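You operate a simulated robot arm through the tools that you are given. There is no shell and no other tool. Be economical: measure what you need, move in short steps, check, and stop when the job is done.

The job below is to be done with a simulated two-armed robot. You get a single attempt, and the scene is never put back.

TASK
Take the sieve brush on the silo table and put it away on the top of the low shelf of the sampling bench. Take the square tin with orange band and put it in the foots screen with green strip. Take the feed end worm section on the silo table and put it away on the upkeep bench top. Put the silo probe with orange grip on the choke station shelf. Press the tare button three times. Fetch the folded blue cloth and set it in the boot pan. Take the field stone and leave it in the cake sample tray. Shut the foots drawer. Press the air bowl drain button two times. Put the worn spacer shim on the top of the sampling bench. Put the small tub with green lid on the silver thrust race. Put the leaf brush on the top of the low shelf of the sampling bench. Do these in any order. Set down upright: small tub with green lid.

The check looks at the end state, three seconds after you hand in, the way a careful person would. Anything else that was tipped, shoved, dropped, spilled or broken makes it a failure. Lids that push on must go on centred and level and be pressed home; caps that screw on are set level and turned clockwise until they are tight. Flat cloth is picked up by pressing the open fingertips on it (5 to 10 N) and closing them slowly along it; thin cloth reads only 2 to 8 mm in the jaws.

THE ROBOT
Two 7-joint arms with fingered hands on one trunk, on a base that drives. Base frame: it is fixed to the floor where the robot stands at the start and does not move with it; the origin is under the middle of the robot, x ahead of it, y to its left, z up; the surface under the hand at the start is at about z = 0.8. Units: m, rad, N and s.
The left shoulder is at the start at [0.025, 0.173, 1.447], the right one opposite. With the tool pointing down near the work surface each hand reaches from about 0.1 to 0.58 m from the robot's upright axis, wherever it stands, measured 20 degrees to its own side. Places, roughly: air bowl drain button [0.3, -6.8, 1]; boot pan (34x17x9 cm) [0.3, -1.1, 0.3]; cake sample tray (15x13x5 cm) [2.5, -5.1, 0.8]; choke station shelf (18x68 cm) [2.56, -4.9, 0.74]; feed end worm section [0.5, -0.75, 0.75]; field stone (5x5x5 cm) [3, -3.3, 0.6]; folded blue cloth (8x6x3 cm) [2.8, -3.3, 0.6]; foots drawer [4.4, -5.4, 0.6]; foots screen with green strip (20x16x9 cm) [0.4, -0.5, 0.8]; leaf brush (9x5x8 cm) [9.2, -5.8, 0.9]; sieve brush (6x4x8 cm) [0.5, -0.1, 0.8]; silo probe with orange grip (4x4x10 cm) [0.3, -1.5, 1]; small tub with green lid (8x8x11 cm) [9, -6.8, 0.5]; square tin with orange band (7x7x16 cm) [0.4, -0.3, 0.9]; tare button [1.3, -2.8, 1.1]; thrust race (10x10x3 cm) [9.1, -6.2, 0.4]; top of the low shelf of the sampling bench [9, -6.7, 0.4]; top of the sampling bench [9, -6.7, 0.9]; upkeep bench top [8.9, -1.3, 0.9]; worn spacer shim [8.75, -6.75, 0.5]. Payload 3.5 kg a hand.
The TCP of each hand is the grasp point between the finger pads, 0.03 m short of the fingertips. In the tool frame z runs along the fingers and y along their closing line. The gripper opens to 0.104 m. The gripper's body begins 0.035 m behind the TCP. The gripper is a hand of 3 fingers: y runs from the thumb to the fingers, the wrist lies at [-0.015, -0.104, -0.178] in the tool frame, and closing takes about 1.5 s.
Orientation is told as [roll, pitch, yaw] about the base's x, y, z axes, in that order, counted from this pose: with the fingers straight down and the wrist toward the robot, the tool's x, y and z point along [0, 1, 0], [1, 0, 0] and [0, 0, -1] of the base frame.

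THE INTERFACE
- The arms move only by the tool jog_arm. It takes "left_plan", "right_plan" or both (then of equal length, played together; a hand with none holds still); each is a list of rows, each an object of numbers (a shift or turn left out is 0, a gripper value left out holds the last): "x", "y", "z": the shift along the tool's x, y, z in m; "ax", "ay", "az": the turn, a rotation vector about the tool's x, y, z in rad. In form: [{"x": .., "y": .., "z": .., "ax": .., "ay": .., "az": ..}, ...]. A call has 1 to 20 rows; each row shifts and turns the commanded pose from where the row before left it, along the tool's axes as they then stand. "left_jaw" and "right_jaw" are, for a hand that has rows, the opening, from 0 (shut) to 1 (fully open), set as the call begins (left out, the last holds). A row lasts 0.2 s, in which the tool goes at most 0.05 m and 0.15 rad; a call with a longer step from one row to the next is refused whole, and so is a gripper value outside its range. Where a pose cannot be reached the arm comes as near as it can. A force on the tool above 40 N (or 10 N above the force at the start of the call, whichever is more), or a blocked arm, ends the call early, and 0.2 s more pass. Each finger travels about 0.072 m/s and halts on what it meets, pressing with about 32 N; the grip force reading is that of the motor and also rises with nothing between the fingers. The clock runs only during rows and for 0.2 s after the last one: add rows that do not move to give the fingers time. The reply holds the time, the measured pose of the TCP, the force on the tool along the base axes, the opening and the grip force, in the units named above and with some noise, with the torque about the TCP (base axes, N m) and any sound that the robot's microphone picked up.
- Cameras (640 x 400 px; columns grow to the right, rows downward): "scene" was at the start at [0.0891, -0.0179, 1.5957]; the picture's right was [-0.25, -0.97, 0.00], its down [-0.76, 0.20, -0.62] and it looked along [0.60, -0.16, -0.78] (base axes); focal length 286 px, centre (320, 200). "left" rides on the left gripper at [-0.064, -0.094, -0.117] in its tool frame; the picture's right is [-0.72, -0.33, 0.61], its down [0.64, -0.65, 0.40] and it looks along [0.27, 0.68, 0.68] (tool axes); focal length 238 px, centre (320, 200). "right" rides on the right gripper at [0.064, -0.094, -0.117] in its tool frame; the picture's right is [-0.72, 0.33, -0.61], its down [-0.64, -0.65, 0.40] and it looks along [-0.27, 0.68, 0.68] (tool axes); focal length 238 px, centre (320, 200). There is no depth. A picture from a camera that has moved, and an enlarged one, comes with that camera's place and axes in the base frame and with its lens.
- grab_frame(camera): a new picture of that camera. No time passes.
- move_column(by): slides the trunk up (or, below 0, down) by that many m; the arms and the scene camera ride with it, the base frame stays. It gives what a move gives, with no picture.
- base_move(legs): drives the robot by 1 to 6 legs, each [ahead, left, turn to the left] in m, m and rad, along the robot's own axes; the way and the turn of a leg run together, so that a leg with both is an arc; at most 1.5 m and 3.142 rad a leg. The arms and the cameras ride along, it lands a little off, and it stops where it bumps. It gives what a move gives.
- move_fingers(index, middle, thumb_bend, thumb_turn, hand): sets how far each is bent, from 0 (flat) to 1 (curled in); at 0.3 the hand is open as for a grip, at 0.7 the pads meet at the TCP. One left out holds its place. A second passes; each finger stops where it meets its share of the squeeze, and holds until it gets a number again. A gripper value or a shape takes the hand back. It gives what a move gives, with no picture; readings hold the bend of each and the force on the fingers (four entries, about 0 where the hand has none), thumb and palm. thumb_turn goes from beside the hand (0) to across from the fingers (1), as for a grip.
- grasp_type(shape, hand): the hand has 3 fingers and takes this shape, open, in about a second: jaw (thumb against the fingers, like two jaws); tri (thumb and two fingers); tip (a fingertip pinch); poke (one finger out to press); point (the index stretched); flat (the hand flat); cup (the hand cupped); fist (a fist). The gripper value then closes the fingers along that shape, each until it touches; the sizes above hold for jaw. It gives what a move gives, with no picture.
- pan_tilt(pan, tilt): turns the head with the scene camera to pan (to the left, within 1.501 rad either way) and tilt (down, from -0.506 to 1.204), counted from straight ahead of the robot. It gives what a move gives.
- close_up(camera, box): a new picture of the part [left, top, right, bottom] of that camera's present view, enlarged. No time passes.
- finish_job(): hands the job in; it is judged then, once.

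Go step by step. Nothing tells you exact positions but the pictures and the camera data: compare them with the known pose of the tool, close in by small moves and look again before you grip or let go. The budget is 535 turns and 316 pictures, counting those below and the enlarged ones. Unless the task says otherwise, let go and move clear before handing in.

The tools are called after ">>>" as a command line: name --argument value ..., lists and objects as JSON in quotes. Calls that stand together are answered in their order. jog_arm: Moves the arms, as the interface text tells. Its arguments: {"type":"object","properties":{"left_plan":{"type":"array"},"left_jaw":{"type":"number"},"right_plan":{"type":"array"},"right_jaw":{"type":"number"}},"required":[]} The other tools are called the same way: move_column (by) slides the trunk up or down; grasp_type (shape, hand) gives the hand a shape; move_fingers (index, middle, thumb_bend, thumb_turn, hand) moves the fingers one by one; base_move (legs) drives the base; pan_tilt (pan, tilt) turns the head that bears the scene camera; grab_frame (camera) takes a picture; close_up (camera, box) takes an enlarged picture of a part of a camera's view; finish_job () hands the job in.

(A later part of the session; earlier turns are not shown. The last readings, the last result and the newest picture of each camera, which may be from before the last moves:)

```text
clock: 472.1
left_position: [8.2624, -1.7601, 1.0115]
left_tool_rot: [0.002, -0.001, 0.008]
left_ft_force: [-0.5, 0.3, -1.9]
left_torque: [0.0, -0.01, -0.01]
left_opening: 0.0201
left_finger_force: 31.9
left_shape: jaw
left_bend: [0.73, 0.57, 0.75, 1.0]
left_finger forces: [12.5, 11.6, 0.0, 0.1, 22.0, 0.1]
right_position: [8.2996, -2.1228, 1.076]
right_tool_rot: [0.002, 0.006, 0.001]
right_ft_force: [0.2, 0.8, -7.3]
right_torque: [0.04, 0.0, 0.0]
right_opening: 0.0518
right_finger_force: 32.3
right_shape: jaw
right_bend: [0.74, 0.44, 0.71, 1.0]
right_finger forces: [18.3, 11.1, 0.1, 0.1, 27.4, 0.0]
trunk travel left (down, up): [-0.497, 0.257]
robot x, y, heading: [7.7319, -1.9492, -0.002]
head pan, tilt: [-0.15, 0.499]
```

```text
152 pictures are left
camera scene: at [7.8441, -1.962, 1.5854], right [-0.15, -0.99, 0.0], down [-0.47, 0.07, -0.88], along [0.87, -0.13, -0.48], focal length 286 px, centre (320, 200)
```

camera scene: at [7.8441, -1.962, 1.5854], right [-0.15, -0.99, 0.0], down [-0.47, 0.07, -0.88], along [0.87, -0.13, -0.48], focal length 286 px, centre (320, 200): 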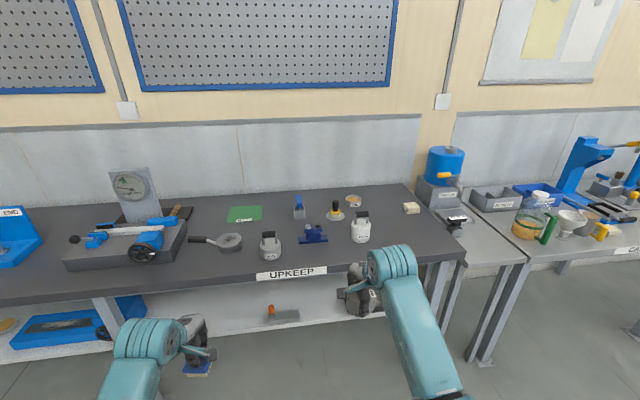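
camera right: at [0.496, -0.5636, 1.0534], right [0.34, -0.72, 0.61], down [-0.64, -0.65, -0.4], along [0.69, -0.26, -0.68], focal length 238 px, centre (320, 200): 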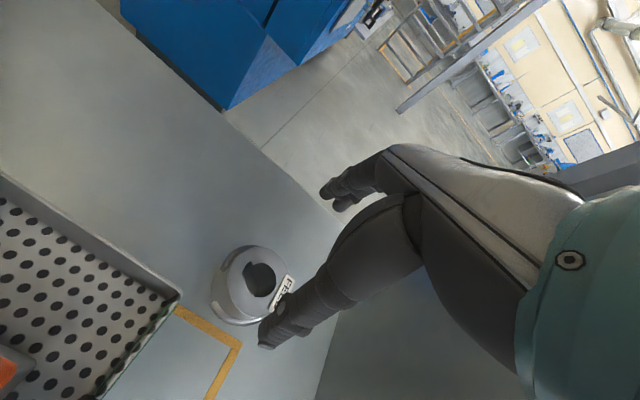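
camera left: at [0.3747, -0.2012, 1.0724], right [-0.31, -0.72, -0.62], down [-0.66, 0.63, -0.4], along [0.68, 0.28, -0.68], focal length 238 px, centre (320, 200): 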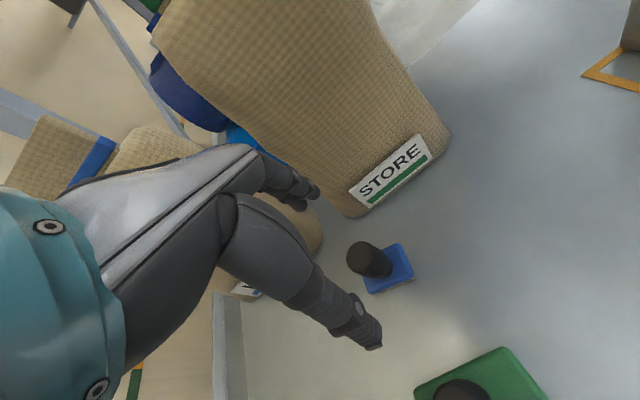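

I'll place the worm section on the free patch near the right end of the upkeep bench, around (8.70, -2.43). I'll raise the trunk first so both loads clear the bench items.

>>> move_column --by 0.15

>>> base_move --legs '[[0, -0.31, 0], [0.4, 0, 0]]'

>>> pan_tilt --pan -0.3 --tilt 0.8

>>> grab_frame --camera "scene"

>>> grab_frame --camera "right"

```text
clock: 473.9
left_position: [8.2638, -1.7602, 1.1624]
left_tool_rot: [0.0, -0.001, 0.008]
left_ft_force: [-0.1, 0.3, -0.7]
left_torque: [-0.02, -0.02, -0.01]
left_opening: 0.0201
left_finger_force: 31.9
left_shape: jaw
left_bend: [0.73, 0.57, 0.75, 1.0]
left_finger forces: [12.6, 11.6, 0.0, 0.1, 22.0, 0.0]
right_position: [8.2999, -2.1224, 1.226]
right_tool_rot: [0.001, 0.005, 0.001]
right_ft_force: [-0.4, -0.2, -7.4]
right_torque: [0.03, 0.07, 0.02]
right_opening: 0.0519
right_finger_force: 32.2
right_shape: jaw
right_bend: [0.74, 0.44, 0.71, 1.0]
right_finger forces: [18.0, 11.1, 0.0, 0.0, 27.4, 0.0]
trunk travel left (down, up): [-0.647, 0.107]
robot x, y, heading: [7.7321, -1.9465, 0.002]
head pan, tilt: [-0.15, 0.499]
```

```text
clock: 478.1
left_position: [8.6632, -2.0561, 1.1613]
left_tool_rot: [0.001, -0.001, 0.014]
left_ft_force: [0.4, 0.3, -1.0]
left_torque: [-0.03, 0.0, -0.02]
left_opening: 0.02
left_finger_force: 32.3
left_shape: jaw
left_bend: [0.73, 0.57, 0.75, 1.0]
left_finger forces: [12.4, 11.5, 0.0, 0.0, 21.9, 0.0]
right_position: [8.7, -2.4187, 1.2254]
right_tool_rot: [0.002, 0.003, 0.008]
right_ft_force: [-1.1, -0.2, -8.3]
right_torque: [0.06, 0.02, 0.01]
right_opening: 0.0518
right_finger_force: 31.8
right_shape: jaw
right_bend: [0.74, 0.44, 0.71, 1.0]
right_finger forces: [18.2, 11.1, 0.0, 0.1, 27.3, 0.0]
trunk travel left (down, up): [-0.647, 0.107]
robot x, y, heading: [8.1331, -2.2505, 0.01]
head pan, tilt: [-0.15, 0.499]
```

```text
clock: 478.9
left_position: [8.6618, -2.0565, 1.162]
left_tool_rot: [0.002, -0.004, 0.014]
left_ft_force: [-0.5, -0.3, -1.2]
left_torque: [0.02, 0.04, -0.05]
left_opening: 0.02
left_finger_force: 31.9
left_shape: jaw
left_bend: [0.73, 0.57, 0.75, 1.0]
left_finger forces: [12.5, 11.6, 0.1, 0.0, 21.9, 0.1]
right_position: [8.7011, -2.4178, 1.2253]
right_tool_rot: [0.002, 0.005, 0.009]
right_ft_force: [0.4, 0.3, -6.6]
right_torque: [0.03, 0.04, -0.01]
right_opening: 0.052
right_finger_force: 31.7
right_shape: jaw
right_bend: [0.74, 0.44, 0.71, 1.0]
right_finger forces: [18.1, 11.2, 0.0, 0.0, 27.4, 0.0]
trunk travel left (down, up): [-0.647, 0.107]
robot x, y, heading: [8.1345, -2.2467, 0.01]
head pan, tilt: [-0.3, 0.799]
```

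```text
151 pictures are left
camera scene: at [8.2221, -2.2715, 1.7098], right [-0.29, -0.96, 0.0], down [-0.69, 0.21, -0.7], along [0.67, -0.2, -0.72], focal length 286 px, centre (320, 200)
```

scene: 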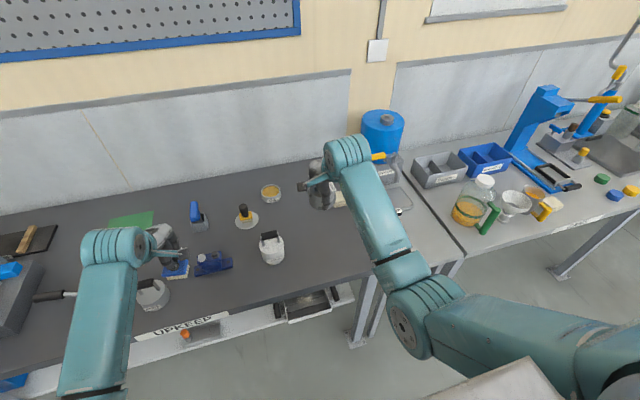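

```text
150 pictures are left
camera right: at [8.6071, -2.3553, 1.3423], right [0.33, -0.72, 0.61], down [-0.65, -0.64, -0.4], along [0.68, -0.26, -0.68], focal length 238 px, centre (320, 200)
```

right: 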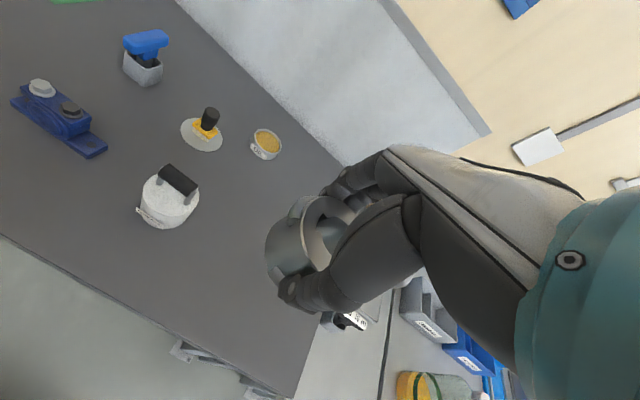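

>>> base_move --legs '[[0.09, -0.02, 0]]'

>>> jog_arm --right_plan '[{"z": 0.04}, {"z": 0.04}, {"z": 0.04}, {"z": 0.04}, {"z": 0.04}, {"z": 0.03}, {}]'

>>> grab_frame --camera "right"

>>> close_up --camera "scene" --box '[220, 160, 440, 330]'

```text
clock: 480.0
left_position: [8.7506, -2.0754, 1.1613]
left_tool_rot: [0.003, -0.003, 0.014]
left_ft_force: [0.7, 0.2, -0.7]
left_torque: [0.04, -0.02, -0.05]
left_opening: 0.0204
left_finger_force: 32.2
left_shape: jaw
left_bend: [0.73, 0.57, 0.75, 1.0]
left_finger forces: [12.5, 11.6, 0.0, 0.0, 21.9, 0.0]
right_position: [8.7901, -2.437, 1.226]
right_tool_rot: [0.001, 0.005, 0.011]
right_ft_force: [-0.8, 0.2, -8.2]
right_torque: [0.03, 0.02, 0.05]
right_opening: 0.0518
right_finger_force: 32.0
right_shape: jaw
right_bend: [0.74, 0.44, 0.71, 1.0]
right_finger forces: [18.3, 11.1, 0.0, 0.0, 27.5, 0.1]
trunk travel left (down, up): [-0.647, 0.107]
robot x, y, heading: [8.2225, -2.2704, 0.001]
head pan, tilt: [-0.3, 0.799]
```

```text
clock: 481.6
left_position: [8.7504, -2.0749, 1.1628]
left_tool_rot: [0.001, -0.002, 0.014]
left_ft_force: [0.3, 0.1, -1.6]
left_torque: [-0.02, -0.01, 0.05]
left_opening: 0.02
left_finger_force: 32.2
left_shape: jaw
left_bend: [0.73, 0.57, 0.75, 1.0]
left_finger forces: [12.5, 11.8, 0.1, 0.1, 21.8, 0.1]
right_position: [8.787, -2.4355, 0.9965]
right_tool_rot: [0.002, 0.003, 0.009]
right_ft_force: [0.0, 0.4, -6.7]
right_torque: [0.03, -0.01, -0.01]
right_opening: 0.0514
right_finger_force: 32.1
right_shape: jaw
right_bend: [0.74, 0.44, 0.71, 1.0]
right_finger forces: [18.2, 11.1, 0.0, 0.0, 27.1, 0.0]
trunk travel left (down, up): [-0.647, 0.107]
robot x, y, heading: [8.2237, -2.2693, 0.01]
head pan, tilt: [-0.3, 0.799]
```

```text
149 pictures are left
camera right: at [8.693, -2.3722, 1.1121], right [0.34, -0.72, 0.61], down [-0.65, -0.65, -0.4], along [0.68, -0.26, -0.68], focal length 238 px, centre (320, 200)
```

right: 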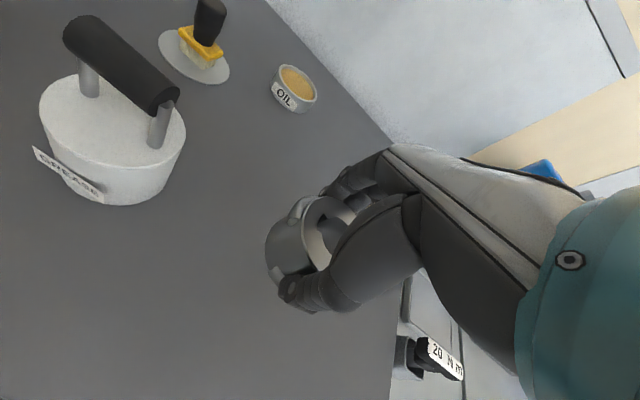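

```text
2.35 times, centred on (330, 245) of scene
camera zoom: at [8.3098, -2.2906, 1.7098], right [-0.29, -0.96, 0.0], down [-0.69, 0.21, -0.7], along [0.67, -0.2, -0.72], focal length 673 px, centre (296, 94)
```

zoom: 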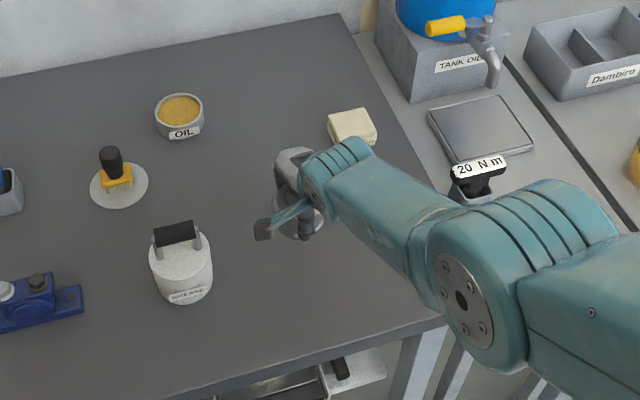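

>>> jog_arm --right_plan '[{"z": 0.03}, {"z": 0.015}, {"z": 0.005}, {"z": 0.004}, {"z": 0.003}, {}]'

```text
clock: 483.0
left_position: [8.751, -2.0748, 1.1614]
left_tool_rot: [0.001, -0.002, 0.016]
left_ft_force: [-0.1, 0.3, -1.3]
left_torque: [0.01, -0.01, 0.03]
left_opening: 0.0199
left_finger_force: 31.5
left_shape: jaw
left_bend: [0.73, 0.57, 0.75, 1.0]
left_finger forces: [12.6, 11.7, 0.1, 0.0, 21.9, 0.0]
right_position: [8.7657, -2.4406, 0.9709]
right_tool_rot: [0.002, 0.005, 0.008]
right_ft_force: [0.5, -0.8, -7.2]
right_torque: [0.06, 0.03, 0.0]
right_opening: 0.0518
right_finger_force: 32.1
right_shape: jaw
right_bend: [0.74, 0.44, 0.71, 1.0]
right_finger forces: [18.4, 11.1, 0.1, 0.0, 27.5, 0.0]
right hand out of reach, approached as far as the arm can: row 1, 2, 4
trunk travel left (down, up): [-0.647, 0.107]
robot x, y, heading: [8.2229, -2.27, 0.003]
head pan, tilt: [-0.3, 0.799]
```

>>> move_column --by -0.025

>>> move_column --by -0.006

>>> close_up --camera "right" --box '[180, 150, 420, 350]'

```text
clock: 483.7
left_position: [8.7508, -2.0746, 1.1367]
left_tool_rot: [0.002, -0.002, 0.016]
left_ft_force: [-0.8, -0.5, -0.6]
left_torque: [0.01, -0.02, 0.0]
left_opening: 0.0201
left_finger_force: 31.8
left_shape: jaw
left_bend: [0.73, 0.57, 0.75, 1.0]
left_finger forces: [12.4, 11.7, 0.0, 0.0, 21.9, 0.0]
right_position: [8.7663, -2.4427, 0.9452]
right_tool_rot: [0.001, 0.008, 0.008]
right_ft_force: [0.4, -0.2, -7.1]
right_torque: [0.03, 0.0, 0.01]
right_opening: 0.0516
right_finger_force: 31.6
right_shape: jaw
right_bend: [0.74, 0.44, 0.71, 1.0]
right_finger forces: [18.5, 11.0, 0.0, 0.1, 27.3, 0.0]
trunk travel left (down, up): [-0.622, 0.132]
robot x, y, heading: [8.2215, -2.2688, 0.006]
head pan, tilt: [-0.3, 0.799]
```

```text
clock: 484.2
left_position: [8.75, -2.0759, 1.1308]
left_tool_rot: [0.001, -0.001, 0.015]
left_ft_force: [0.8, 0.6, -1.1]
left_torque: [-0.01, 0.0, -0.04]
left_opening: 0.0203
left_finger_force: 31.7
left_shape: jaw
left_bend: [0.73, 0.57, 0.75, 1.0]
left_finger forces: [12.3, 11.8, 0.0, 0.0, 21.8, 0.0]
right_position: [8.7655, -2.4419, 0.9399]
right_tool_rot: [0.003, 0.008, 0.009]
right_ft_force: [-0.6, -0.1, -7.3]
right_torque: [0.01, 0.04, -0.01]
right_opening: 0.0514
right_finger_force: 31.8
right_shape: jaw
right_bend: [0.74, 0.44, 0.71, 1.0]
right_finger forces: [18.4, 11.2, 0.0, 0.1, 27.3, 0.1]
trunk travel left (down, up): [-0.616, 0.138]
robot x, y, heading: [8.2251, -2.2715, 0.006]
head pan, tilt: [-0.3, 0.799]
```

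```text
2.00 times, centred on (300, 250) of right
camera zoom: at [8.6717, -2.378, 1.0558], right [0.34, -0.72, 0.61], down [-0.65, -0.65, -0.4], along [0.68, -0.26, -0.68], focal length 477 px, centre (360, 100)
```

zoom: 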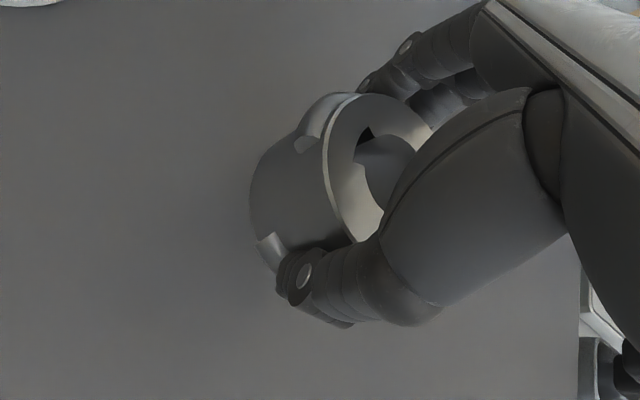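

>>> move_column --by -0.008

>>> move_column --by -0.008

```text
clock: 484.8
left_position: [8.7503, -2.074, 1.1226]
left_tool_rot: [0.0, -0.001, 0.016]
left_ft_force: [-0.4, -0.9, -1.0]
left_torque: [0.0, 0.01, 0.01]
left_opening: 0.0198
left_finger_force: 32.0
left_shape: jaw
left_bend: [0.73, 0.57, 0.75, 1.0]
left_finger forces: [12.4, 11.7, 0.1, 0.0, 21.8, 0.1]
right_position: [8.766, -2.4412, 0.9314]
right_tool_rot: [0.002, 0.009, 0.009]
right_ft_force: [0.0, 0.9, -5.9]
right_torque: [0.02, 0.0, 0.01]
right_opening: 0.0514
right_finger_force: 32.1
right_shape: jaw
right_bend: [0.74, 0.44, 0.71, 1.0]
right_finger forces: [18.4, 11.2, 0.0, 0.0, 27.3, 0.0]
trunk travel left (down, up): [-0.608, 0.146]
robot x, y, heading: [8.2207, -2.2692, 0.005]
head pan, tilt: [-0.3, 0.799]
```

```text
clock: 485.4
left_position: [8.7495, -2.0753, 1.1143]
left_tool_rot: [0.001, -0.001, 0.015]
left_ft_force: [-0.2, 0.0, -1.0]
left_torque: [-0.04, -0.01, 0.0]
left_opening: 0.02
left_finger_force: 32.1
left_shape: jaw
left_bend: [0.73, 0.57, 0.75, 1.0]
left_finger forces: [12.4, 11.8, 0.0, 0.0, 21.9, 0.0]
right_position: [8.7655, -2.4427, 0.9232]
right_tool_rot: [0.001, 0.008, 0.009]
right_ft_force: [-0.1, 0.5, -7.5]
right_torque: [0.02, 0.03, -0.03]
right_opening: 0.0515
right_finger_force: 31.7
right_shape: jaw
right_bend: [0.74, 0.44, 0.71, 1.0]
right_finger forces: [18.3, 11.0, 0.1, 0.0, 27.2, 0.0]
trunk travel left (down, up): [-0.6, 0.154]
robot x, y, heading: [8.2217, -2.2686, 0.01]
head pan, tilt: [-0.3, 0.799]
```

>>> jog_arm --right_plan '[{"z": 0.004}, {"z": 0.004}, {"z": 0.004}, {"z": 0.004}, {"z": 0.004}, {}]'

```text
clock: 486.8
left_position: [8.7516, -2.0757, 1.1145]
left_tool_rot: [0.003, -0.001, 0.015]
left_ft_force: [0.0, -0.1, -1.0]
left_torque: [0.0, -0.04, 0.02]
left_opening: 0.0202
left_finger_force: 32.0
left_shape: jaw
left_bend: [0.73, 0.57, 0.75, 1.0]
left_finger forces: [12.3, 11.7, 0.0, 0.1, 21.9, 0.0]
right_position: [8.7588, -2.4422, 0.9173]
right_tool_rot: [0.002, 0.006, 0.009]
right_ft_force: [-0.9, -0.7, -6.3]
right_torque: [0.04, 0.01, 0.01]
right_opening: 0.0515
right_finger_force: 31.8
right_shape: jaw
right_bend: [0.74, 0.44, 0.71, 1.0]
right_finger forces: [18.3, 11.1, 0.0, 0.0, 27.3, 0.0]
right hand out of reach, approached as far as the arm can: row 2, 3, 5
trunk travel left (down, up): [-0.6, 0.154]
robot x, y, heading: [8.2214, -2.2687, 0.005]
head pan, tilt: [-0.3, 0.799]
```

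>>> move_column --by -0.008

>>> move_column --by -0.006

>>> close_up --camera "right" --box '[180, 150, 420, 350]'

```text
clock: 487.3
left_position: [8.7501, -2.0756, 1.1068]
left_tool_rot: [0.002, -0.002, 0.015]
left_ft_force: [0.7, -0.2, -1.0]
left_torque: [0.04, 0.0, -0.01]
left_opening: 0.02
left_finger_force: 32.3
left_shape: jaw
left_bend: [0.73, 0.57, 0.75, 1.0]
left_finger forces: [12.4, 11.6, 0.0, 0.1, 21.9, 0.1]
right_position: [8.758, -2.4419, 0.9065]
right_tool_rot: [0.001, 0.007, 0.008]
right_ft_force: [0.2, 0.4, -7.0]
right_torque: [0.05, -0.02, 0.0]
right_opening: 0.0514
right_finger_force: 32.0
right_shape: jaw
right_bend: [0.74, 0.44, 0.71, 1.0]
right_finger forces: [18.4, 11.1, 0.0, 0.1, 27.3, 0.1]
trunk travel left (down, up): [-0.592, 0.162]
robot x, y, heading: [8.2206, -2.2701, 0.008]
head pan, tilt: [-0.3, 0.799]
```

```text
clock: 487.9
left_position: [8.7503, -2.0765, 1.1004]
left_tool_rot: [0.002, -0.002, 0.017]
left_ft_force: [0.4, 0.4, -1.1]
left_torque: [-0.01, -0.02, -0.03]
left_opening: 0.0203
left_finger_force: 31.9
left_shape: jaw
left_bend: [0.73, 0.57, 0.75, 1.0]
left_finger forces: [12.4, 11.8, 0.1, 0.0, 21.8, 0.0]
right_position: [8.7585, -2.4417, 0.9027]
right_tool_rot: [0.001, 0.009, 0.008]
right_ft_force: [-0.1, -1.0, -7.9]
right_torque: [0.05, 0.01, -0.03]
right_opening: 0.0515
right_finger_force: 32.5
right_shape: jaw
right_bend: [0.74, 0.44, 0.71, 1.0]
right_finger forces: [18.3, 11.1, 0.1, 0.0, 27.3, 0.0]
trunk travel left (down, up): [-0.586, 0.168]
robot x, y, heading: [8.2192, -2.2652, 0.01]
head pan, tilt: [-0.3, 0.799]
```

```text
2.00 times, centred on (300, 250) of right
camera zoom: at [8.6643, -2.3784, 1.0186], right [0.34, -0.72, 0.61], down [-0.65, -0.65, -0.4], along [0.68, -0.26, -0.68], focal length 477 px, centre (360, 100)
```

zoom: 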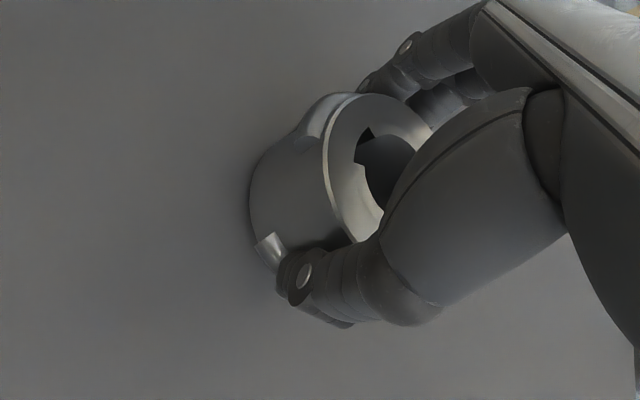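

>>> move_column --by -0.006

>>> move_column --by -0.006

```text
clock: 488.4
left_position: [8.7496, -2.0747, 1.0948]
left_tool_rot: [0.0, -0.002, 0.015]
left_ft_force: [0.4, 1.1, -1.3]
left_torque: [-0.01, -0.02, -0.01]
left_opening: 0.02
left_finger_force: 32.2
left_shape: jaw
left_bend: [0.73, 0.57, 0.75, 1.0]
left_finger forces: [12.4, 11.8, 0.0, 0.0, 21.8, 0.0]
right_position: [8.7584, -2.4415, 0.8983]
right_tool_rot: [0.002, 0.003, 0.01]
right_ft_force: [-2.4, 0.8, 7.8]
right_torque: [-0.02, 0.03, -0.05]
right_opening: 0.0514
right_finger_force: 32.2
right_shape: jaw
right_bend: [0.74, 0.44, 0.71, 1.0]
right_finger forces: [18.3, 11.6, 0.0, 0.0, 30.8, 0.0]
trunk travel left (down, up): [-0.58, 0.174]
robot x, y, heading: [8.2201, -2.2696, 0.003]
head pan, tilt: [-0.3, 0.799]
```

```text
clock: 489.0
left_position: [8.7478, -2.0744, 1.0908]
left_tool_rot: [0.002, -0.004, 0.016]
left_ft_force: [0.4, 0.8, -0.5]
left_torque: [0.0, 0.03, 0.01]
left_opening: 0.02
left_finger_force: 31.8
left_shape: jaw
left_bend: [0.73, 0.57, 0.75, 1.0]
left_finger forces: [12.4, 11.7, 0.0, 0.0, 21.8, 0.0]
right_position: [8.7605, -2.4411, 0.8949]
right_tool_rot: [0.002, -0.007, 0.009]
right_ft_force: [-4.1, -1.4, 35.9]
right_torque: [-0.09, 0.09, -0.14]
right_opening: 0.0523
right_finger_force: 32.0
right_shape: jaw
right_bend: [0.75, 0.43, 0.71, 1.0]
right_finger forces: [18.5, 12.8, 0.1, 0.1, 33.9, 0.0]
trunk travel left (down, up): [-0.574, 0.18]
robot x, y, heading: [8.2199, -2.2668, 0.006]
head pan, tilt: [-0.3, 0.799]
```

Contact made (a bit firm). I'll raise slightly and release.

>>> move_column --by 0.006

>>> jog_arm --right_plan '[{}, {}, {}, {}, {}, {}]' --right_jaw 1

>>> jog_arm --right_plan '[{"z": -0.02}, {"z": -0.04}, {"z": -0.04}, {"z": -0.04}, {}]'

>>> grab_frame --camera "right"

```text
clock: 489.5
left_position: [8.7494, -2.0747, 1.0952]
left_tool_rot: [0.002, -0.003, 0.016]
left_ft_force: [-0.1, 0.7, -1.1]
left_torque: [-0.01, 0.0, 0.0]
left_opening: 0.0205
left_finger_force: 32.1
left_shape: jaw
left_bend: [0.73, 0.57, 0.75, 1.0]
left_finger forces: [12.4, 11.7, 0.0, 0.0, 21.9, 0.1]
right_position: [8.7573, -2.4407, 0.8963]
right_tool_rot: [0.002, 0.006, 0.009]
right_ft_force: [5.6, 0.5, 12.5]
right_torque: [-0.01, -0.52, -0.01]
right_opening: 0.0522
right_finger_force: 32.3
right_shape: jaw
right_bend: [0.74, 0.43, 0.71, 1.0]
right_finger forces: [22.1, 13.9, 0.0, 0.0, 27.5, 0.1]
trunk travel left (down, up): [-0.58, 0.174]
robot x, y, heading: [8.2204, -2.2729, 0.008]
head pan, tilt: [-0.3, 0.799]
```

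```text
clock: 490.9
left_position: [8.75, -2.0747, 1.0949]
left_tool_rot: [0.004, -0.002, 0.016]
left_ft_force: [-0.2, 0.9, -1.4]
left_torque: [0.02, 0.04, 0.02]
left_opening: 0.0201
left_finger_force: 32.0
left_shape: jaw
left_bend: [0.73, 0.57, 0.75, 1.0]
left_finger forces: [12.3, 11.8, 0.1, 0.1, 22.0, 0.0]
right_position: [8.7569, -2.4407, 0.8979]
right_tool_rot: [0.001, 0.005, 0.008]
right_ft_force: [-0.4, 0.8, 0.2]
right_torque: [-0.03, 0.04, -0.01]
right_opening: 0.1036
right_finger_force: 0.1
right_shape: jaw
right_bend: [0.3, 0.3, 0.3, 0.98]
right_finger forces: [0.0, 0.0, 0.0, 0.1, 0.1, 0.0]
trunk travel left (down, up): [-0.58, 0.174]
robot x, y, heading: [8.2199, -2.2681, 0.008]
head pan, tilt: [-0.3, 0.799]
```

```text
clock: 492.1
left_position: [8.7502, -2.0753, 1.0944]
left_tool_rot: [0.001, -0.002, 0.015]
left_ft_force: [0.6, -0.3, -0.2]
left_torque: [0.01, -0.02, -0.01]
left_opening: 0.02
left_finger_force: 31.5
left_shape: jaw
left_bend: [0.73, 0.57, 0.75, 1.0]
left_finger forces: [12.4, 11.7, 0.0, 0.0, 21.9, 0.0]
right_position: [8.7596, -2.4424, 1.0342]
right_tool_rot: [0.001, 0.007, 0.009]
right_ft_force: [-0.4, -0.1, 0.3]
right_torque: [-0.03, 0.02, -0.04]
right_opening: 0.1038
right_finger_force: 0.1
right_shape: jaw
right_bend: [0.3, 0.3, 0.3, 0.98]
right_finger forces: [0.0, 0.0, 0.0, 0.0, 0.1, 0.0]
trunk travel left (down, up): [-0.58, 0.174]
robot x, y, heading: [8.2195, -2.2704, 0.005]
head pan, tilt: [-0.3, 0.799]
```

```text
145 pictures are left
camera right: at [8.6656, -2.3787, 1.1517], right [0.34, -0.72, 0.61], down [-0.65, -0.65, -0.4], along [0.68, -0.26, -0.68], focal length 238 px, centre (320, 200)
```

right: 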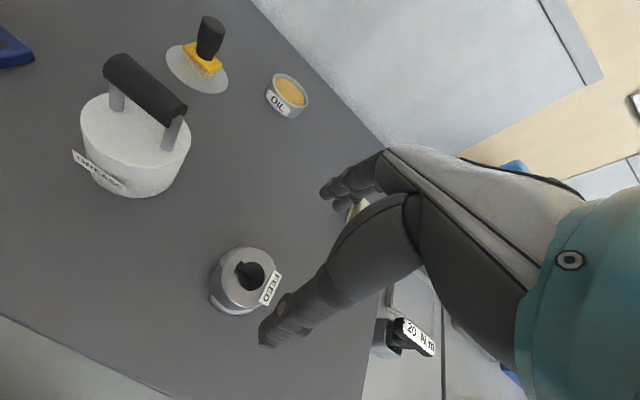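

The worm section is on the upkeep bench. Next, the sampling bench: back out and drive right along the wall.

>>> base_move --legs '[[-0.55, 0, 0]]'

>>> pan_tilt --pan -1.2 --tilt 0.3

>>> grab_frame --camera "scene"

```text
clock: 495.3
left_position: [8.1946, -2.0784, 1.0957]
left_tool_rot: [0.002, -0.003, 0.021]
left_ft_force: [-0.3, -0.5, -0.6]
left_torque: [0.0, -0.01, 0.0]
left_opening: 0.02
left_finger_force: 32.5
left_shape: jaw
left_bend: [0.73, 0.57, 0.75, 1.0]
left_finger forces: [12.5, 11.6, 0.0, 0.1, 21.9, 0.0]
right_position: [8.207, -2.4446, 1.0354]
right_tool_rot: [0.002, 0.005, 0.015]
right_ft_force: [0.5, 0.1, -0.6]
right_torque: [0.01, 0.01, -0.02]
right_opening: 0.1037
right_finger_force: 0.1
right_shape: jaw
right_bend: [0.3, 0.3, 0.3, 0.98]
right_finger forces: [0.1, 0.1, 0.0, 0.0, 0.0, 0.0]
trunk travel left (down, up): [-0.58, 0.174]
robot x, y, heading: [7.6697, -2.2765, 0.017]
head pan, tilt: [-0.3, 0.799]
```

```text
clock: 496.5
left_position: [8.1956, -2.0779, 1.0947]
left_tool_rot: [0.002, -0.003, 0.02]
left_ft_force: [0.3, 0.4, -1.1]
left_torque: [-0.01, 0.0, 0.01]
left_opening: 0.02
left_finger_force: 32.0
left_shape: jaw
left_bend: [0.73, 0.57, 0.75, 1.0]
left_finger forces: [12.5, 11.7, 0.1, 0.1, 21.8, 0.1]
right_position: [8.2071, -2.4446, 1.0355]
right_tool_rot: [0.002, 0.007, 0.016]
right_ft_force: [0.4, 0.4, 0.3]
right_torque: [-0.03, -0.03, -0.03]
right_opening: 0.1038
right_finger_force: 0.1
right_shape: jaw
right_bend: [0.3, 0.3, 0.3, 0.98]
right_finger forces: [0.0, 0.0, 0.0, 0.0, 0.0, 0.0]
trunk travel left (down, up): [-0.58, 0.174]
robot x, y, heading: [7.6705, -2.2737, 0.017]
head pan, tilt: [-1.201, 0.3]
```

```text
144 pictures are left
camera scene: at [7.7163, -2.3594, 1.6871], right [-0.93, -0.38, 0.0], down [-0.11, 0.27, -0.96], along [0.36, -0.89, -0.3], focal length 286 px, centre (320, 200)
```

scene: 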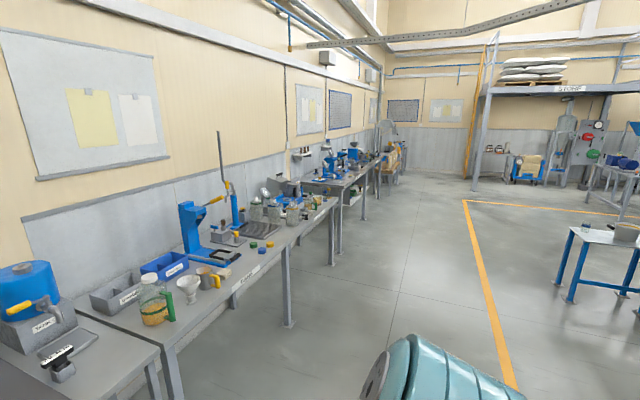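

>>> base_move --legs '[[0, 0, -0.017], [0, -1.4, 0], [0, -1.4, 0], [0, -1.2, 0]]'

>>> pan_tilt --pan 0.0 --tilt 0.5

>>> grab_frame --camera "scene"

```text
clock: 516.3
left_position: [8.2546, -6.1228, 1.0959]
left_tool_rot: [0.001, -0.003, 0.033]
left_ft_force: [0.3, -0.8, -0.7]
left_torque: [-0.01, -0.02, -0.01]
left_opening: 0.0197
left_finger_force: 31.8
left_shape: jaw
left_bend: [0.73, 0.57, 0.75, 1.0]
left_finger forces: [12.3, 11.6, 0.1, 0.0, 21.8, 0.0]
right_position: [8.2708, -6.4893, 1.0355]
right_tool_rot: [0.002, 0.006, 0.028]
right_ft_force: [-0.6, -0.4, 1.0]
right_torque: [0.02, 0.08, 0.01]
right_opening: 0.1038
right_finger_force: 0.0
right_shape: jaw
right_bend: [0.3, 0.3, 0.3, 0.98]
right_finger forces: [0.0, 0.1, 0.0, 0.1, 0.0, 0.1]
trunk travel left (down, up): [-0.58, 0.174]
robot x, y, heading: [7.7258, -6.3258, 0.026]
head pan, tilt: [-1.201, 0.3]
```

```text
clock: 517.7
left_position: [8.2542, -6.123, 1.0954]
left_tool_rot: [0.001, -0.001, 0.034]
left_ft_force: [0.4, 0.0, -0.4]
left_torque: [-0.03, -0.02, 0.02]
left_opening: 0.0198
left_finger_force: 31.8
left_shape: jaw
left_bend: [0.73, 0.57, 0.75, 1.0]
left_finger forces: [12.4, 11.7, 0.0, 0.0, 21.8, 0.0]
right_position: [8.2704, -6.4901, 1.0345]
right_tool_rot: [0.001, 0.006, 0.027]
right_ft_force: [-0.1, -0.6, -0.8]
right_torque: [0.02, -0.02, 0.03]
right_opening: 0.1037
right_finger_force: 0.1
right_shape: jaw
right_bend: [0.3, 0.3, 0.3, 0.98]
right_finger forces: [0.1, 0.0, 0.0, 0.1, 0.1, 0.0]
trunk travel left (down, up): [-0.58, 0.174]
robot x, y, heading: [7.7287, -6.3251, 0.03]
head pan, tilt: [0.0, 0.499]
```

```text
143 pictures are left
camera scene: at [7.8339, -6.3217, 1.6687], right [0.03, -1.0, 0.0], down [-0.48, -0.01, -0.88], along [0.88, 0.02, -0.48], focal length 286 px, centre (320, 200)
```

scene: 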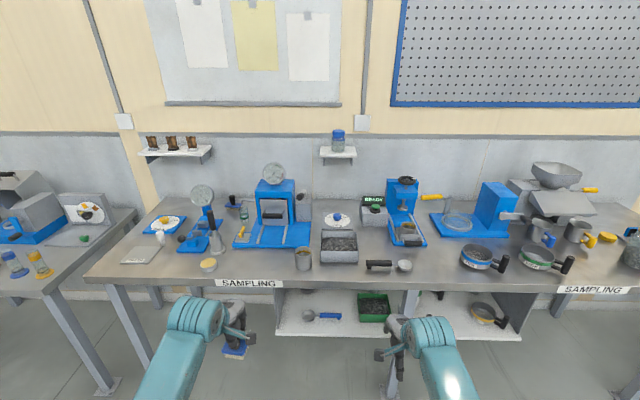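

I see the sampling bench with a low shelf beneath. I'll lower the trunk to look at the low shelf.

>>> close_up --camera "scene" --box '[120, 140, 420, 340]'

>>> move_column --by -0.5

>>> pan_tilt --pan -0.1 --tilt 0.45

>>> grab_frame --camera "scene"

```text
2.00 times, centred on (270, 240) of scene
camera zoom: at [7.8339, -6.3217, 1.6687], right [0.03, -1.0, 0.0], down [-0.48, -0.01, -0.88], along [0.88, 0.02, -0.48], focal length 572 px, centre (420, 120)
```

zoom: 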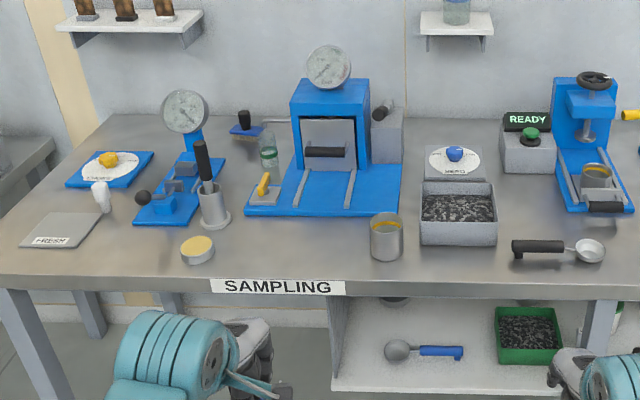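

```text
refused: -0.5 is not a number from -0.4 to 0.4
```

```text
clock: 518.4
left_position: [8.2545, -6.1214, 1.0949]
left_tool_rot: [0.001, -0.003, 0.032]
left_ft_force: [-0.3, -0.8, -0.9]
left_torque: [0.0, 0.0, -0.02]
left_opening: 0.0201
left_finger_force: 31.7
left_shape: jaw
left_bend: [0.73, 0.57, 0.75, 1.0]
left_finger forces: [12.4, 11.8, 0.1, 0.1, 21.7, 0.1]
right_position: [8.271, -6.4896, 1.0339]
right_tool_rot: [0.001, 0.004, 0.026]
right_ft_force: [-0.3, -0.5, -0.2]
right_torque: [0.01, 0.0, 0.02]
right_opening: 0.1037
right_finger_force: 0.1
right_shape: jaw
right_bend: [0.3, 0.3, 0.3, 0.98]
right_finger forces: [0.0, 0.0, 0.0, 0.1, 0.0, 0.1]
trunk travel left (down, up): [-0.58, 0.174]
robot x, y, heading: [7.7246, -6.3234, 0.03]
head pan, tilt: [-0.099, 0.45]
```

```text
141 pictures are left
camera scene: at [7.8346, -6.3307, 1.6732], right [-0.07, -1.0, 0.0], down [-0.43, 0.03, -0.9], along [0.9, -0.07, -0.44], focal length 286 px, centre (320, 200)
```

scene: 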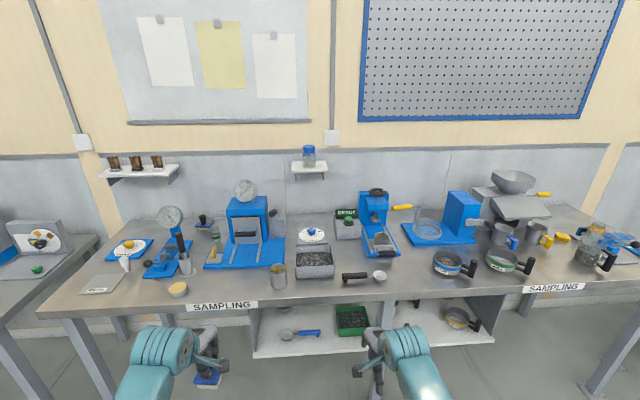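

The leaf brush is at the back of the bench (~9.21, -5.81). I'll lower the trunk to look into the low shelf.

>>> move_column --by -0.4

>>> pan_tilt --pan -0.2 --tilt 0.5

>>> grab_frame --camera "scene"

```text
clock: 522.2
left_position: [8.2542, -6.1226, 0.6948]
left_tool_rot: [0.0, -0.003, 0.032]
left_ft_force: [0.2, 0.3, -0.6]
left_torque: [-0.02, -0.01, -0.01]
left_opening: 0.02
left_finger_force: 32.1
left_shape: jaw
left_bend: [0.73, 0.57, 0.76, 1.0]
left_finger forces: [12.5, 11.8, 0.0, 0.0, 21.7, 0.1]
right_position: [8.2704, -6.4887, 0.6355]
right_tool_rot: [0.003, 0.005, 0.027]
right_ft_force: [0.9, 0.2, 0.2]
right_torque: [-0.02, -0.01, 0.02]
right_opening: 0.1035
right_finger_force: 0.2
right_shape: jaw
right_bend: [0.3, 0.3, 0.3, 0.98]
right_finger forces: [0.1, 0.0, 0.0, 0.0, 0.0, 0.1]
trunk travel left (down, up): [-0.18, 0.574]
robot x, y, heading: [7.7313, -6.323, 0.023]
head pan, tilt: [-0.099, 0.45]
```

```text
clock: 522.9
left_position: [8.2536, -6.1234, 0.6953]
left_tool_rot: [0.001, -0.002, 0.034]
left_ft_force: [-0.4, 0.0, -1.7]
left_torque: [-0.04, -0.02, -0.03]
left_opening: 0.0195
left_finger_force: 31.7
left_shape: jaw
left_bend: [0.73, 0.57, 0.76, 1.0]
left_finger forces: [12.5, 11.8, 0.0, 0.0, 21.7, 0.0]
right_position: [8.2714, -6.4906, 0.6345]
right_tool_rot: [0.002, 0.005, 0.029]
right_ft_force: [-0.3, -0.2, -0.8]
right_torque: [0.01, -0.02, -0.01]
right_opening: 0.1036
right_finger_force: 0.0
right_shape: jaw
right_bend: [0.3, 0.3, 0.3, 0.98]
right_finger forces: [0.1, 0.0, 0.1, 0.1, 0.0, 0.0]
trunk travel left (down, up): [-0.18, 0.574]
robot x, y, heading: [7.7299, -6.3266, 0.027]
head pan, tilt: [-0.201, 0.499]
```

```text
140 pictures are left
camera scene: at [7.9418, -6.337, 1.2633], right [-0.17, -0.98, 0.0], down [-0.47, 0.08, -0.88], along [0.86, -0.15, -0.48], focal length 286 px, centre (320, 200)
```

scene: 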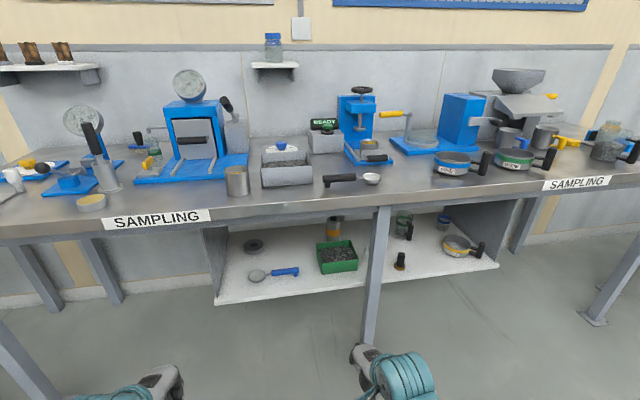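

>>> close_up --camera "scene" --box '[200, 190, 510, 310]'

>>> close_up --camera "scene" --box '[60, 90, 260, 230]'

```text
2.06 times, centred on (355, 250) of scene
camera zoom: at [7.9418, -6.337, 1.2633], right [-0.17, -0.98, 0.0], down [-0.47, 0.08, -0.88], along [0.86, -0.15, -0.48], focal length 590 px, centre (248, 97)
```

zoom: 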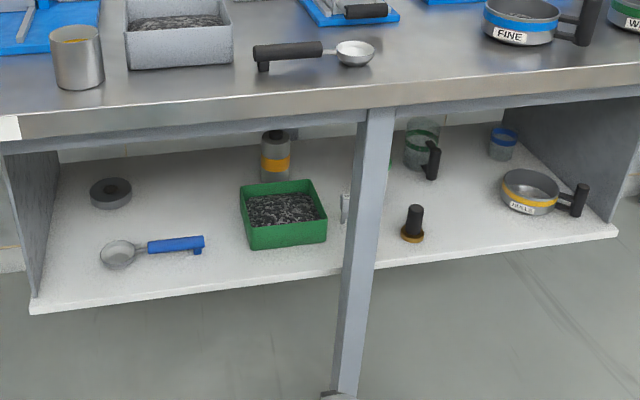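

```text
2.86 times, centred on (160, 160) of scene
camera zoom: at [7.9418, -6.337, 1.2633], right [-0.17, -0.98, 0.0], down [-0.47, 0.08, -0.88], along [0.86, -0.15, -0.48], focal length 817 px, centre (777, 314)
```

zoom: 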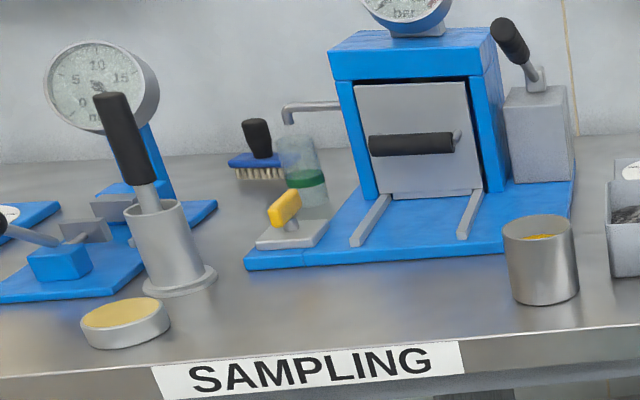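

>>> base_move --legs '[[0, -0.55, 0], [0, 0, -0.027]]'

>>> pan_tilt --pan 0.1 --tilt 0.5

>>> close_up --camera "scene" --box '[100, 170, 460, 370]'

```text
clock: 526.4
left_position: [8.2725, -6.6814, 0.6943]
left_tool_rot: [0.001, -0.002, 0.001]
left_ft_force: [1.1, -1.4, -1.8]
left_torque: [0.04, 0.03, 0.01]
left_opening: 0.02
left_finger_force: 31.9
left_shape: jaw
left_bend: [0.73, 0.57, 0.76, 1.0]
left_finger forces: [12.5, 11.8, 0.0, 0.0, 21.8, 0.1]
right_position: [8.2786, -7.0492, 0.635]
right_tool_rot: [0.002, 0.005, -0.002]
right_ft_force: [0.0, 0.5, 0.0]
right_torque: [0.02, 0.0, -0.01]
right_opening: 0.1039
right_finger_force: 0.1
right_shape: jaw
right_bend: [0.3, 0.3, 0.3, 0.98]
right_finger forces: [0.0, 0.0, 0.0, 0.0, 0.1, 0.1]
trunk travel left (down, up): [-0.18, 0.574]
robot x, y, heading: [7.7431, -6.8643, -0.008]
head pan, tilt: [-0.201, 0.499]
```

```text
clock: 527.2
left_position: [8.2735, -6.6807, 0.6943]
left_tool_rot: [0.0, -0.003, 0.0]
left_ft_force: [-0.5, -0.2, -1.4]
left_torque: [-0.03, 0.0, -0.02]
left_opening: 0.02
left_finger_force: 31.9
left_shape: jaw
left_bend: [0.73, 0.57, 0.76, 1.0]
left_finger forces: [12.4, 11.8, 0.0, 0.0, 21.7, 0.0]
right_position: [8.2783, -7.0478, 0.6359]
right_tool_rot: [0.001, 0.004, -0.004]
right_ft_force: [1.0, -0.7, 0.9]
right_torque: [0.04, 0.02, 0.03]
right_opening: 0.1036
right_finger_force: 0.1
right_shape: jaw
right_bend: [0.3, 0.3, 0.3, 0.98]
right_finger forces: [0.0, 0.1, 0.1, 0.0, 0.0, 0.0]
trunk travel left (down, up): [-0.18, 0.574]
robot x, y, heading: [7.7402, -6.8672, -0.006]
head pan, tilt: [0.099, 0.499]
```

```text
1.78 times, centred on (280, 270) of scene
camera zoom: at [7.9557, -6.8584, 1.2632], right [0.09, -1.0, 0.0], down [-0.48, -0.04, -0.88], along [0.87, 0.08, -0.48], focal length 508 px, centre (391, 76)
```

zoom: 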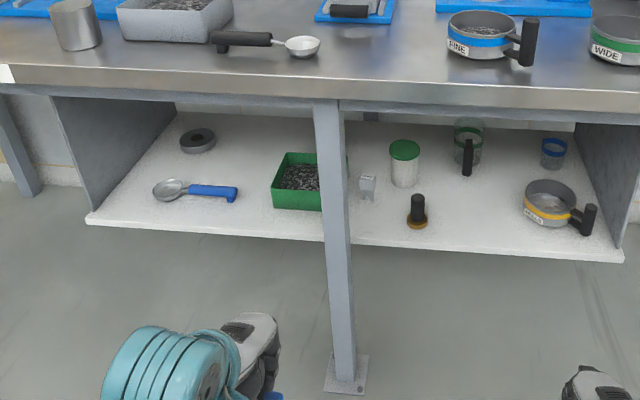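

>>> close_up --camera "scene" --box '[290, 230, 380, 310]'

>>> close_up --camera "scene" --box '[170, 220, 290, 300]'

```text
5.00 times, centred on (335, 270) of scene
camera zoom: at [7.9557, -6.8584, 1.2632], right [0.09, -1.0, 0.0], down [-0.48, -0.04, -0.88], along [0.87, 0.08, -0.48], focal length 1430 px, centre (245, -150)
```

zoom: 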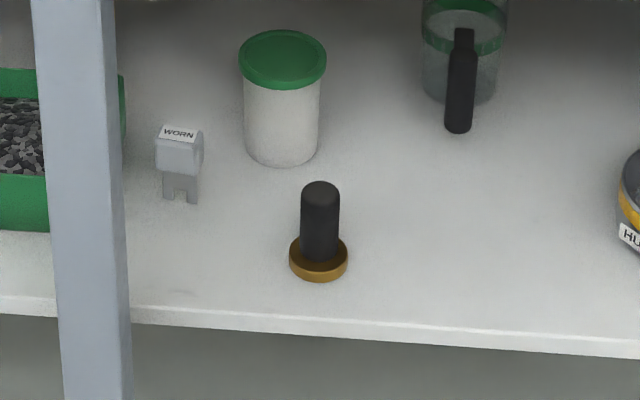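

```text
5.00 times, centred on (230, 260) of scene
camera zoom: at [7.9557, -6.8584, 1.2632], right [0.09, -1.0, 0.0], down [-0.48, -0.04, -0.88], along [0.87, 0.08, -0.48], focal length 1430 px, centre (770, -100)
```

zoom: 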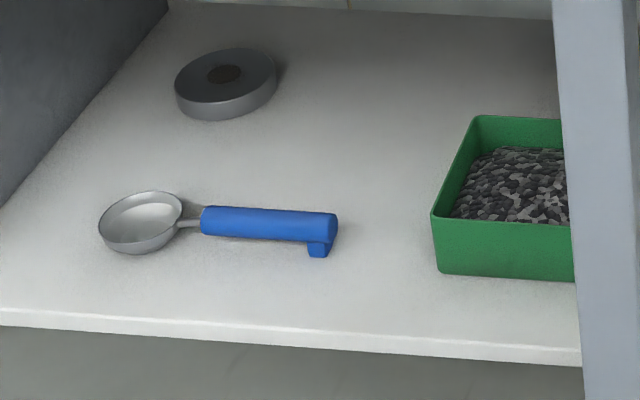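

Now I have the layout of the low shelf (z≈0.394): silver thrust race (9.05, -6.21), tub (8.97, -6.80), WORN shim (8.89, -6.71), and free space near (8.84, -6.98). First the sieve brush: I'll park the right hand low and close in.

>>> jog_arm --right_plan '[{"z": 0.04}, {"z": 0.04}, {"z": 0.04}, {"z": 0.03}, {"y": -0.04, "x": -0.02}, {"y": -0.04, "x": -0.02}, {"y": -0.04, "x": -0.02}, {"y": -0.04}, {"y": -0.04}, {"y": -0.04}, {"y": -0.04}, {}]'

```text
clock: 529.8
left_position: [8.2737, -6.681, 0.6946]
left_tool_rot: [0.002, -0.003, 0.003]
left_ft_force: [0.1, -1.5, -0.7]
left_torque: [0.0, 0.02, -0.03]
left_opening: 0.0199
left_finger_force: 32.1
left_shape: jaw
left_bend: [0.73, 0.57, 0.76, 1.0]
left_finger forces: [12.6, 11.9, 0.0, 0.1, 21.7, 0.1]
right_position: [7.9992, -7.1057, 0.4855]
right_tool_rot: [0.002, 0.005, -0.002]
right_ft_force: [-0.4, -0.7, 0.2]
right_torque: [0.01, 0.0, -0.01]
right_opening: 0.1037
right_finger_force: 0.1
right_shape: jaw
right_bend: [0.3, 0.3, 0.3, 0.98]
right_finger forces: [0.0, 0.0, 0.1, 0.1, 0.0, 0.0]
trunk travel left (down, up): [-0.18, 0.574]
robot x, y, heading: [7.7408, -6.8686, -0.007]
head pan, tilt: [0.099, 0.499]
```

>>> move_column --by -0.165

>>> base_move --legs '[[0, -0.3, 0], [0.3, 0, 0]]'

>>> pan_tilt --pan 0.15 --tilt 0.45

>>> grab_frame --camera "scene"

>>> grab_frame --camera "left"

```text
clock: 531.7
left_position: [8.2733, -6.6801, 0.5293]
left_tool_rot: [0.0, -0.006, 0.002]
left_ft_force: [-1.1, 0.5, -0.8]
left_torque: [-0.04, 0.03, -0.03]
left_opening: 0.0198
left_finger_force: 32.7
left_shape: jaw
left_bend: [0.73, 0.57, 0.76, 1.0]
left_finger forces: [12.6, 11.9, 0.0, 0.0, 21.6, 0.0]
right_position: [7.9982, -7.1076, 0.3222]
right_tool_rot: [0.001, 0.003, -0.003]
right_ft_force: [0.2, 0.3, 0.1]
right_torque: [0.01, 0.0, 0.01]
right_opening: 0.1037
right_finger_force: 0.0
right_shape: jaw
right_bend: [0.3, 0.3, 0.3, 0.98]
right_finger forces: [0.1, 0.0, 0.0, 0.1, 0.0, 0.0]
trunk travel left (down, up): [-0.015, 0.739]
robot x, y, heading: [7.7408, -6.8711, -0.011]
head pan, tilt: [0.099, 0.499]
```

```text
clock: 535.4
left_position: [8.569, -6.9834, 0.5296]
left_tool_rot: [0.003, -0.002, 0.002]
left_ft_force: [-0.5, 0.4, 0.0]
left_torque: [-0.01, 0.03, -0.01]
left_opening: 0.02
left_finger_force: 32.0
left_shape: jaw
left_bend: [0.73, 0.57, 0.76, 1.0]
left_finger forces: [12.6, 11.8, 0.0, 0.0, 21.8, 0.0]
right_position: [8.2929, -7.4078, 0.322]
right_tool_rot: [0.002, 0.006, -0.004]
right_ft_force: [0.5, 0.1, -0.7]
right_torque: [-0.02, 0.02, 0.04]
right_opening: 0.1036
right_finger_force: 0.0
right_shape: jaw
right_bend: [0.3, 0.3, 0.3, 0.98]
right_finger forces: [0.0, 0.0, 0.0, 0.0, 0.0, 0.0]
trunk travel left (down, up): [-0.015, 0.739]
robot x, y, heading: [8.0377, -7.1677, -0.006]
head pan, tilt: [0.099, 0.499]
```

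```text
clock: 536.0
left_position: [8.5693, -6.9819, 0.5305]
left_tool_rot: [0.002, -0.002, 0.001]
left_ft_force: [0.6, 0.4, -1.3]
left_torque: [-0.03, 0.0, 0.04]
left_opening: 0.0201
left_finger_force: 32.0
left_shape: jaw
left_bend: [0.73, 0.57, 0.76, 1.0]
left_finger forces: [12.4, 11.9, 0.1, 0.0, 21.7, 0.0]
right_position: [8.2934, -7.4089, 0.3206]
right_tool_rot: [0.001, 0.004, -0.005]
right_ft_force: [0.1, 0.9, 0.6]
right_torque: [-0.01, -0.02, -0.02]
right_opening: 0.1035
right_finger_force: 0.0
right_shape: jaw
right_bend: [0.3, 0.3, 0.3, 0.98]
right_finger forces: [0.2, 0.0, 0.0, 0.0, 0.1, 0.1]
trunk travel left (down, up): [-0.015, 0.739]
robot x, y, heading: [8.0376, -7.1678, -0.005]
head pan, tilt: [0.15, 0.45]
```

```text
134 pictures are left
camera scene: at [8.3488, -7.1548, 1.0923], right [0.14, -0.99, 0.0], down [-0.43, -0.06, -0.9], along [0.89, 0.13, -0.44], focal length 286 px, centre (320, 200)
```

scene: 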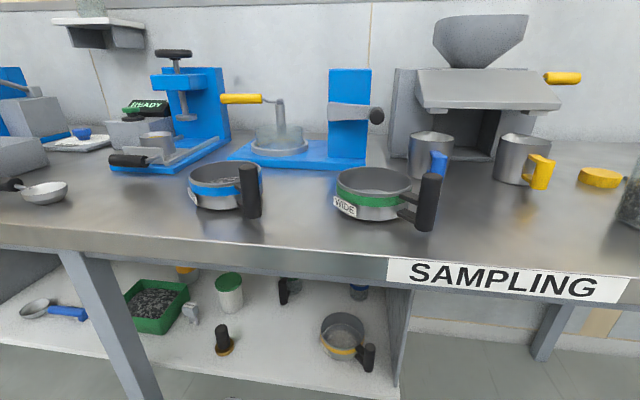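

```text
133 pictures are left
camera left: at [8.4754, -7.0478, 0.6461], right [-0.32, -0.72, -0.62], down [-0.65, 0.64, -0.4], along [0.68, 0.27, -0.68], focal length 238 px, centre (320, 200)
```

left: 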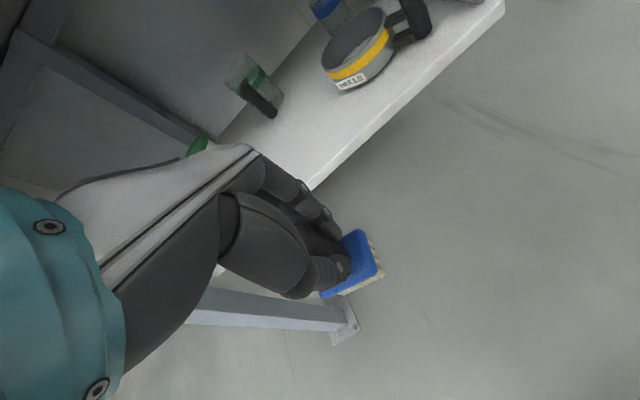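

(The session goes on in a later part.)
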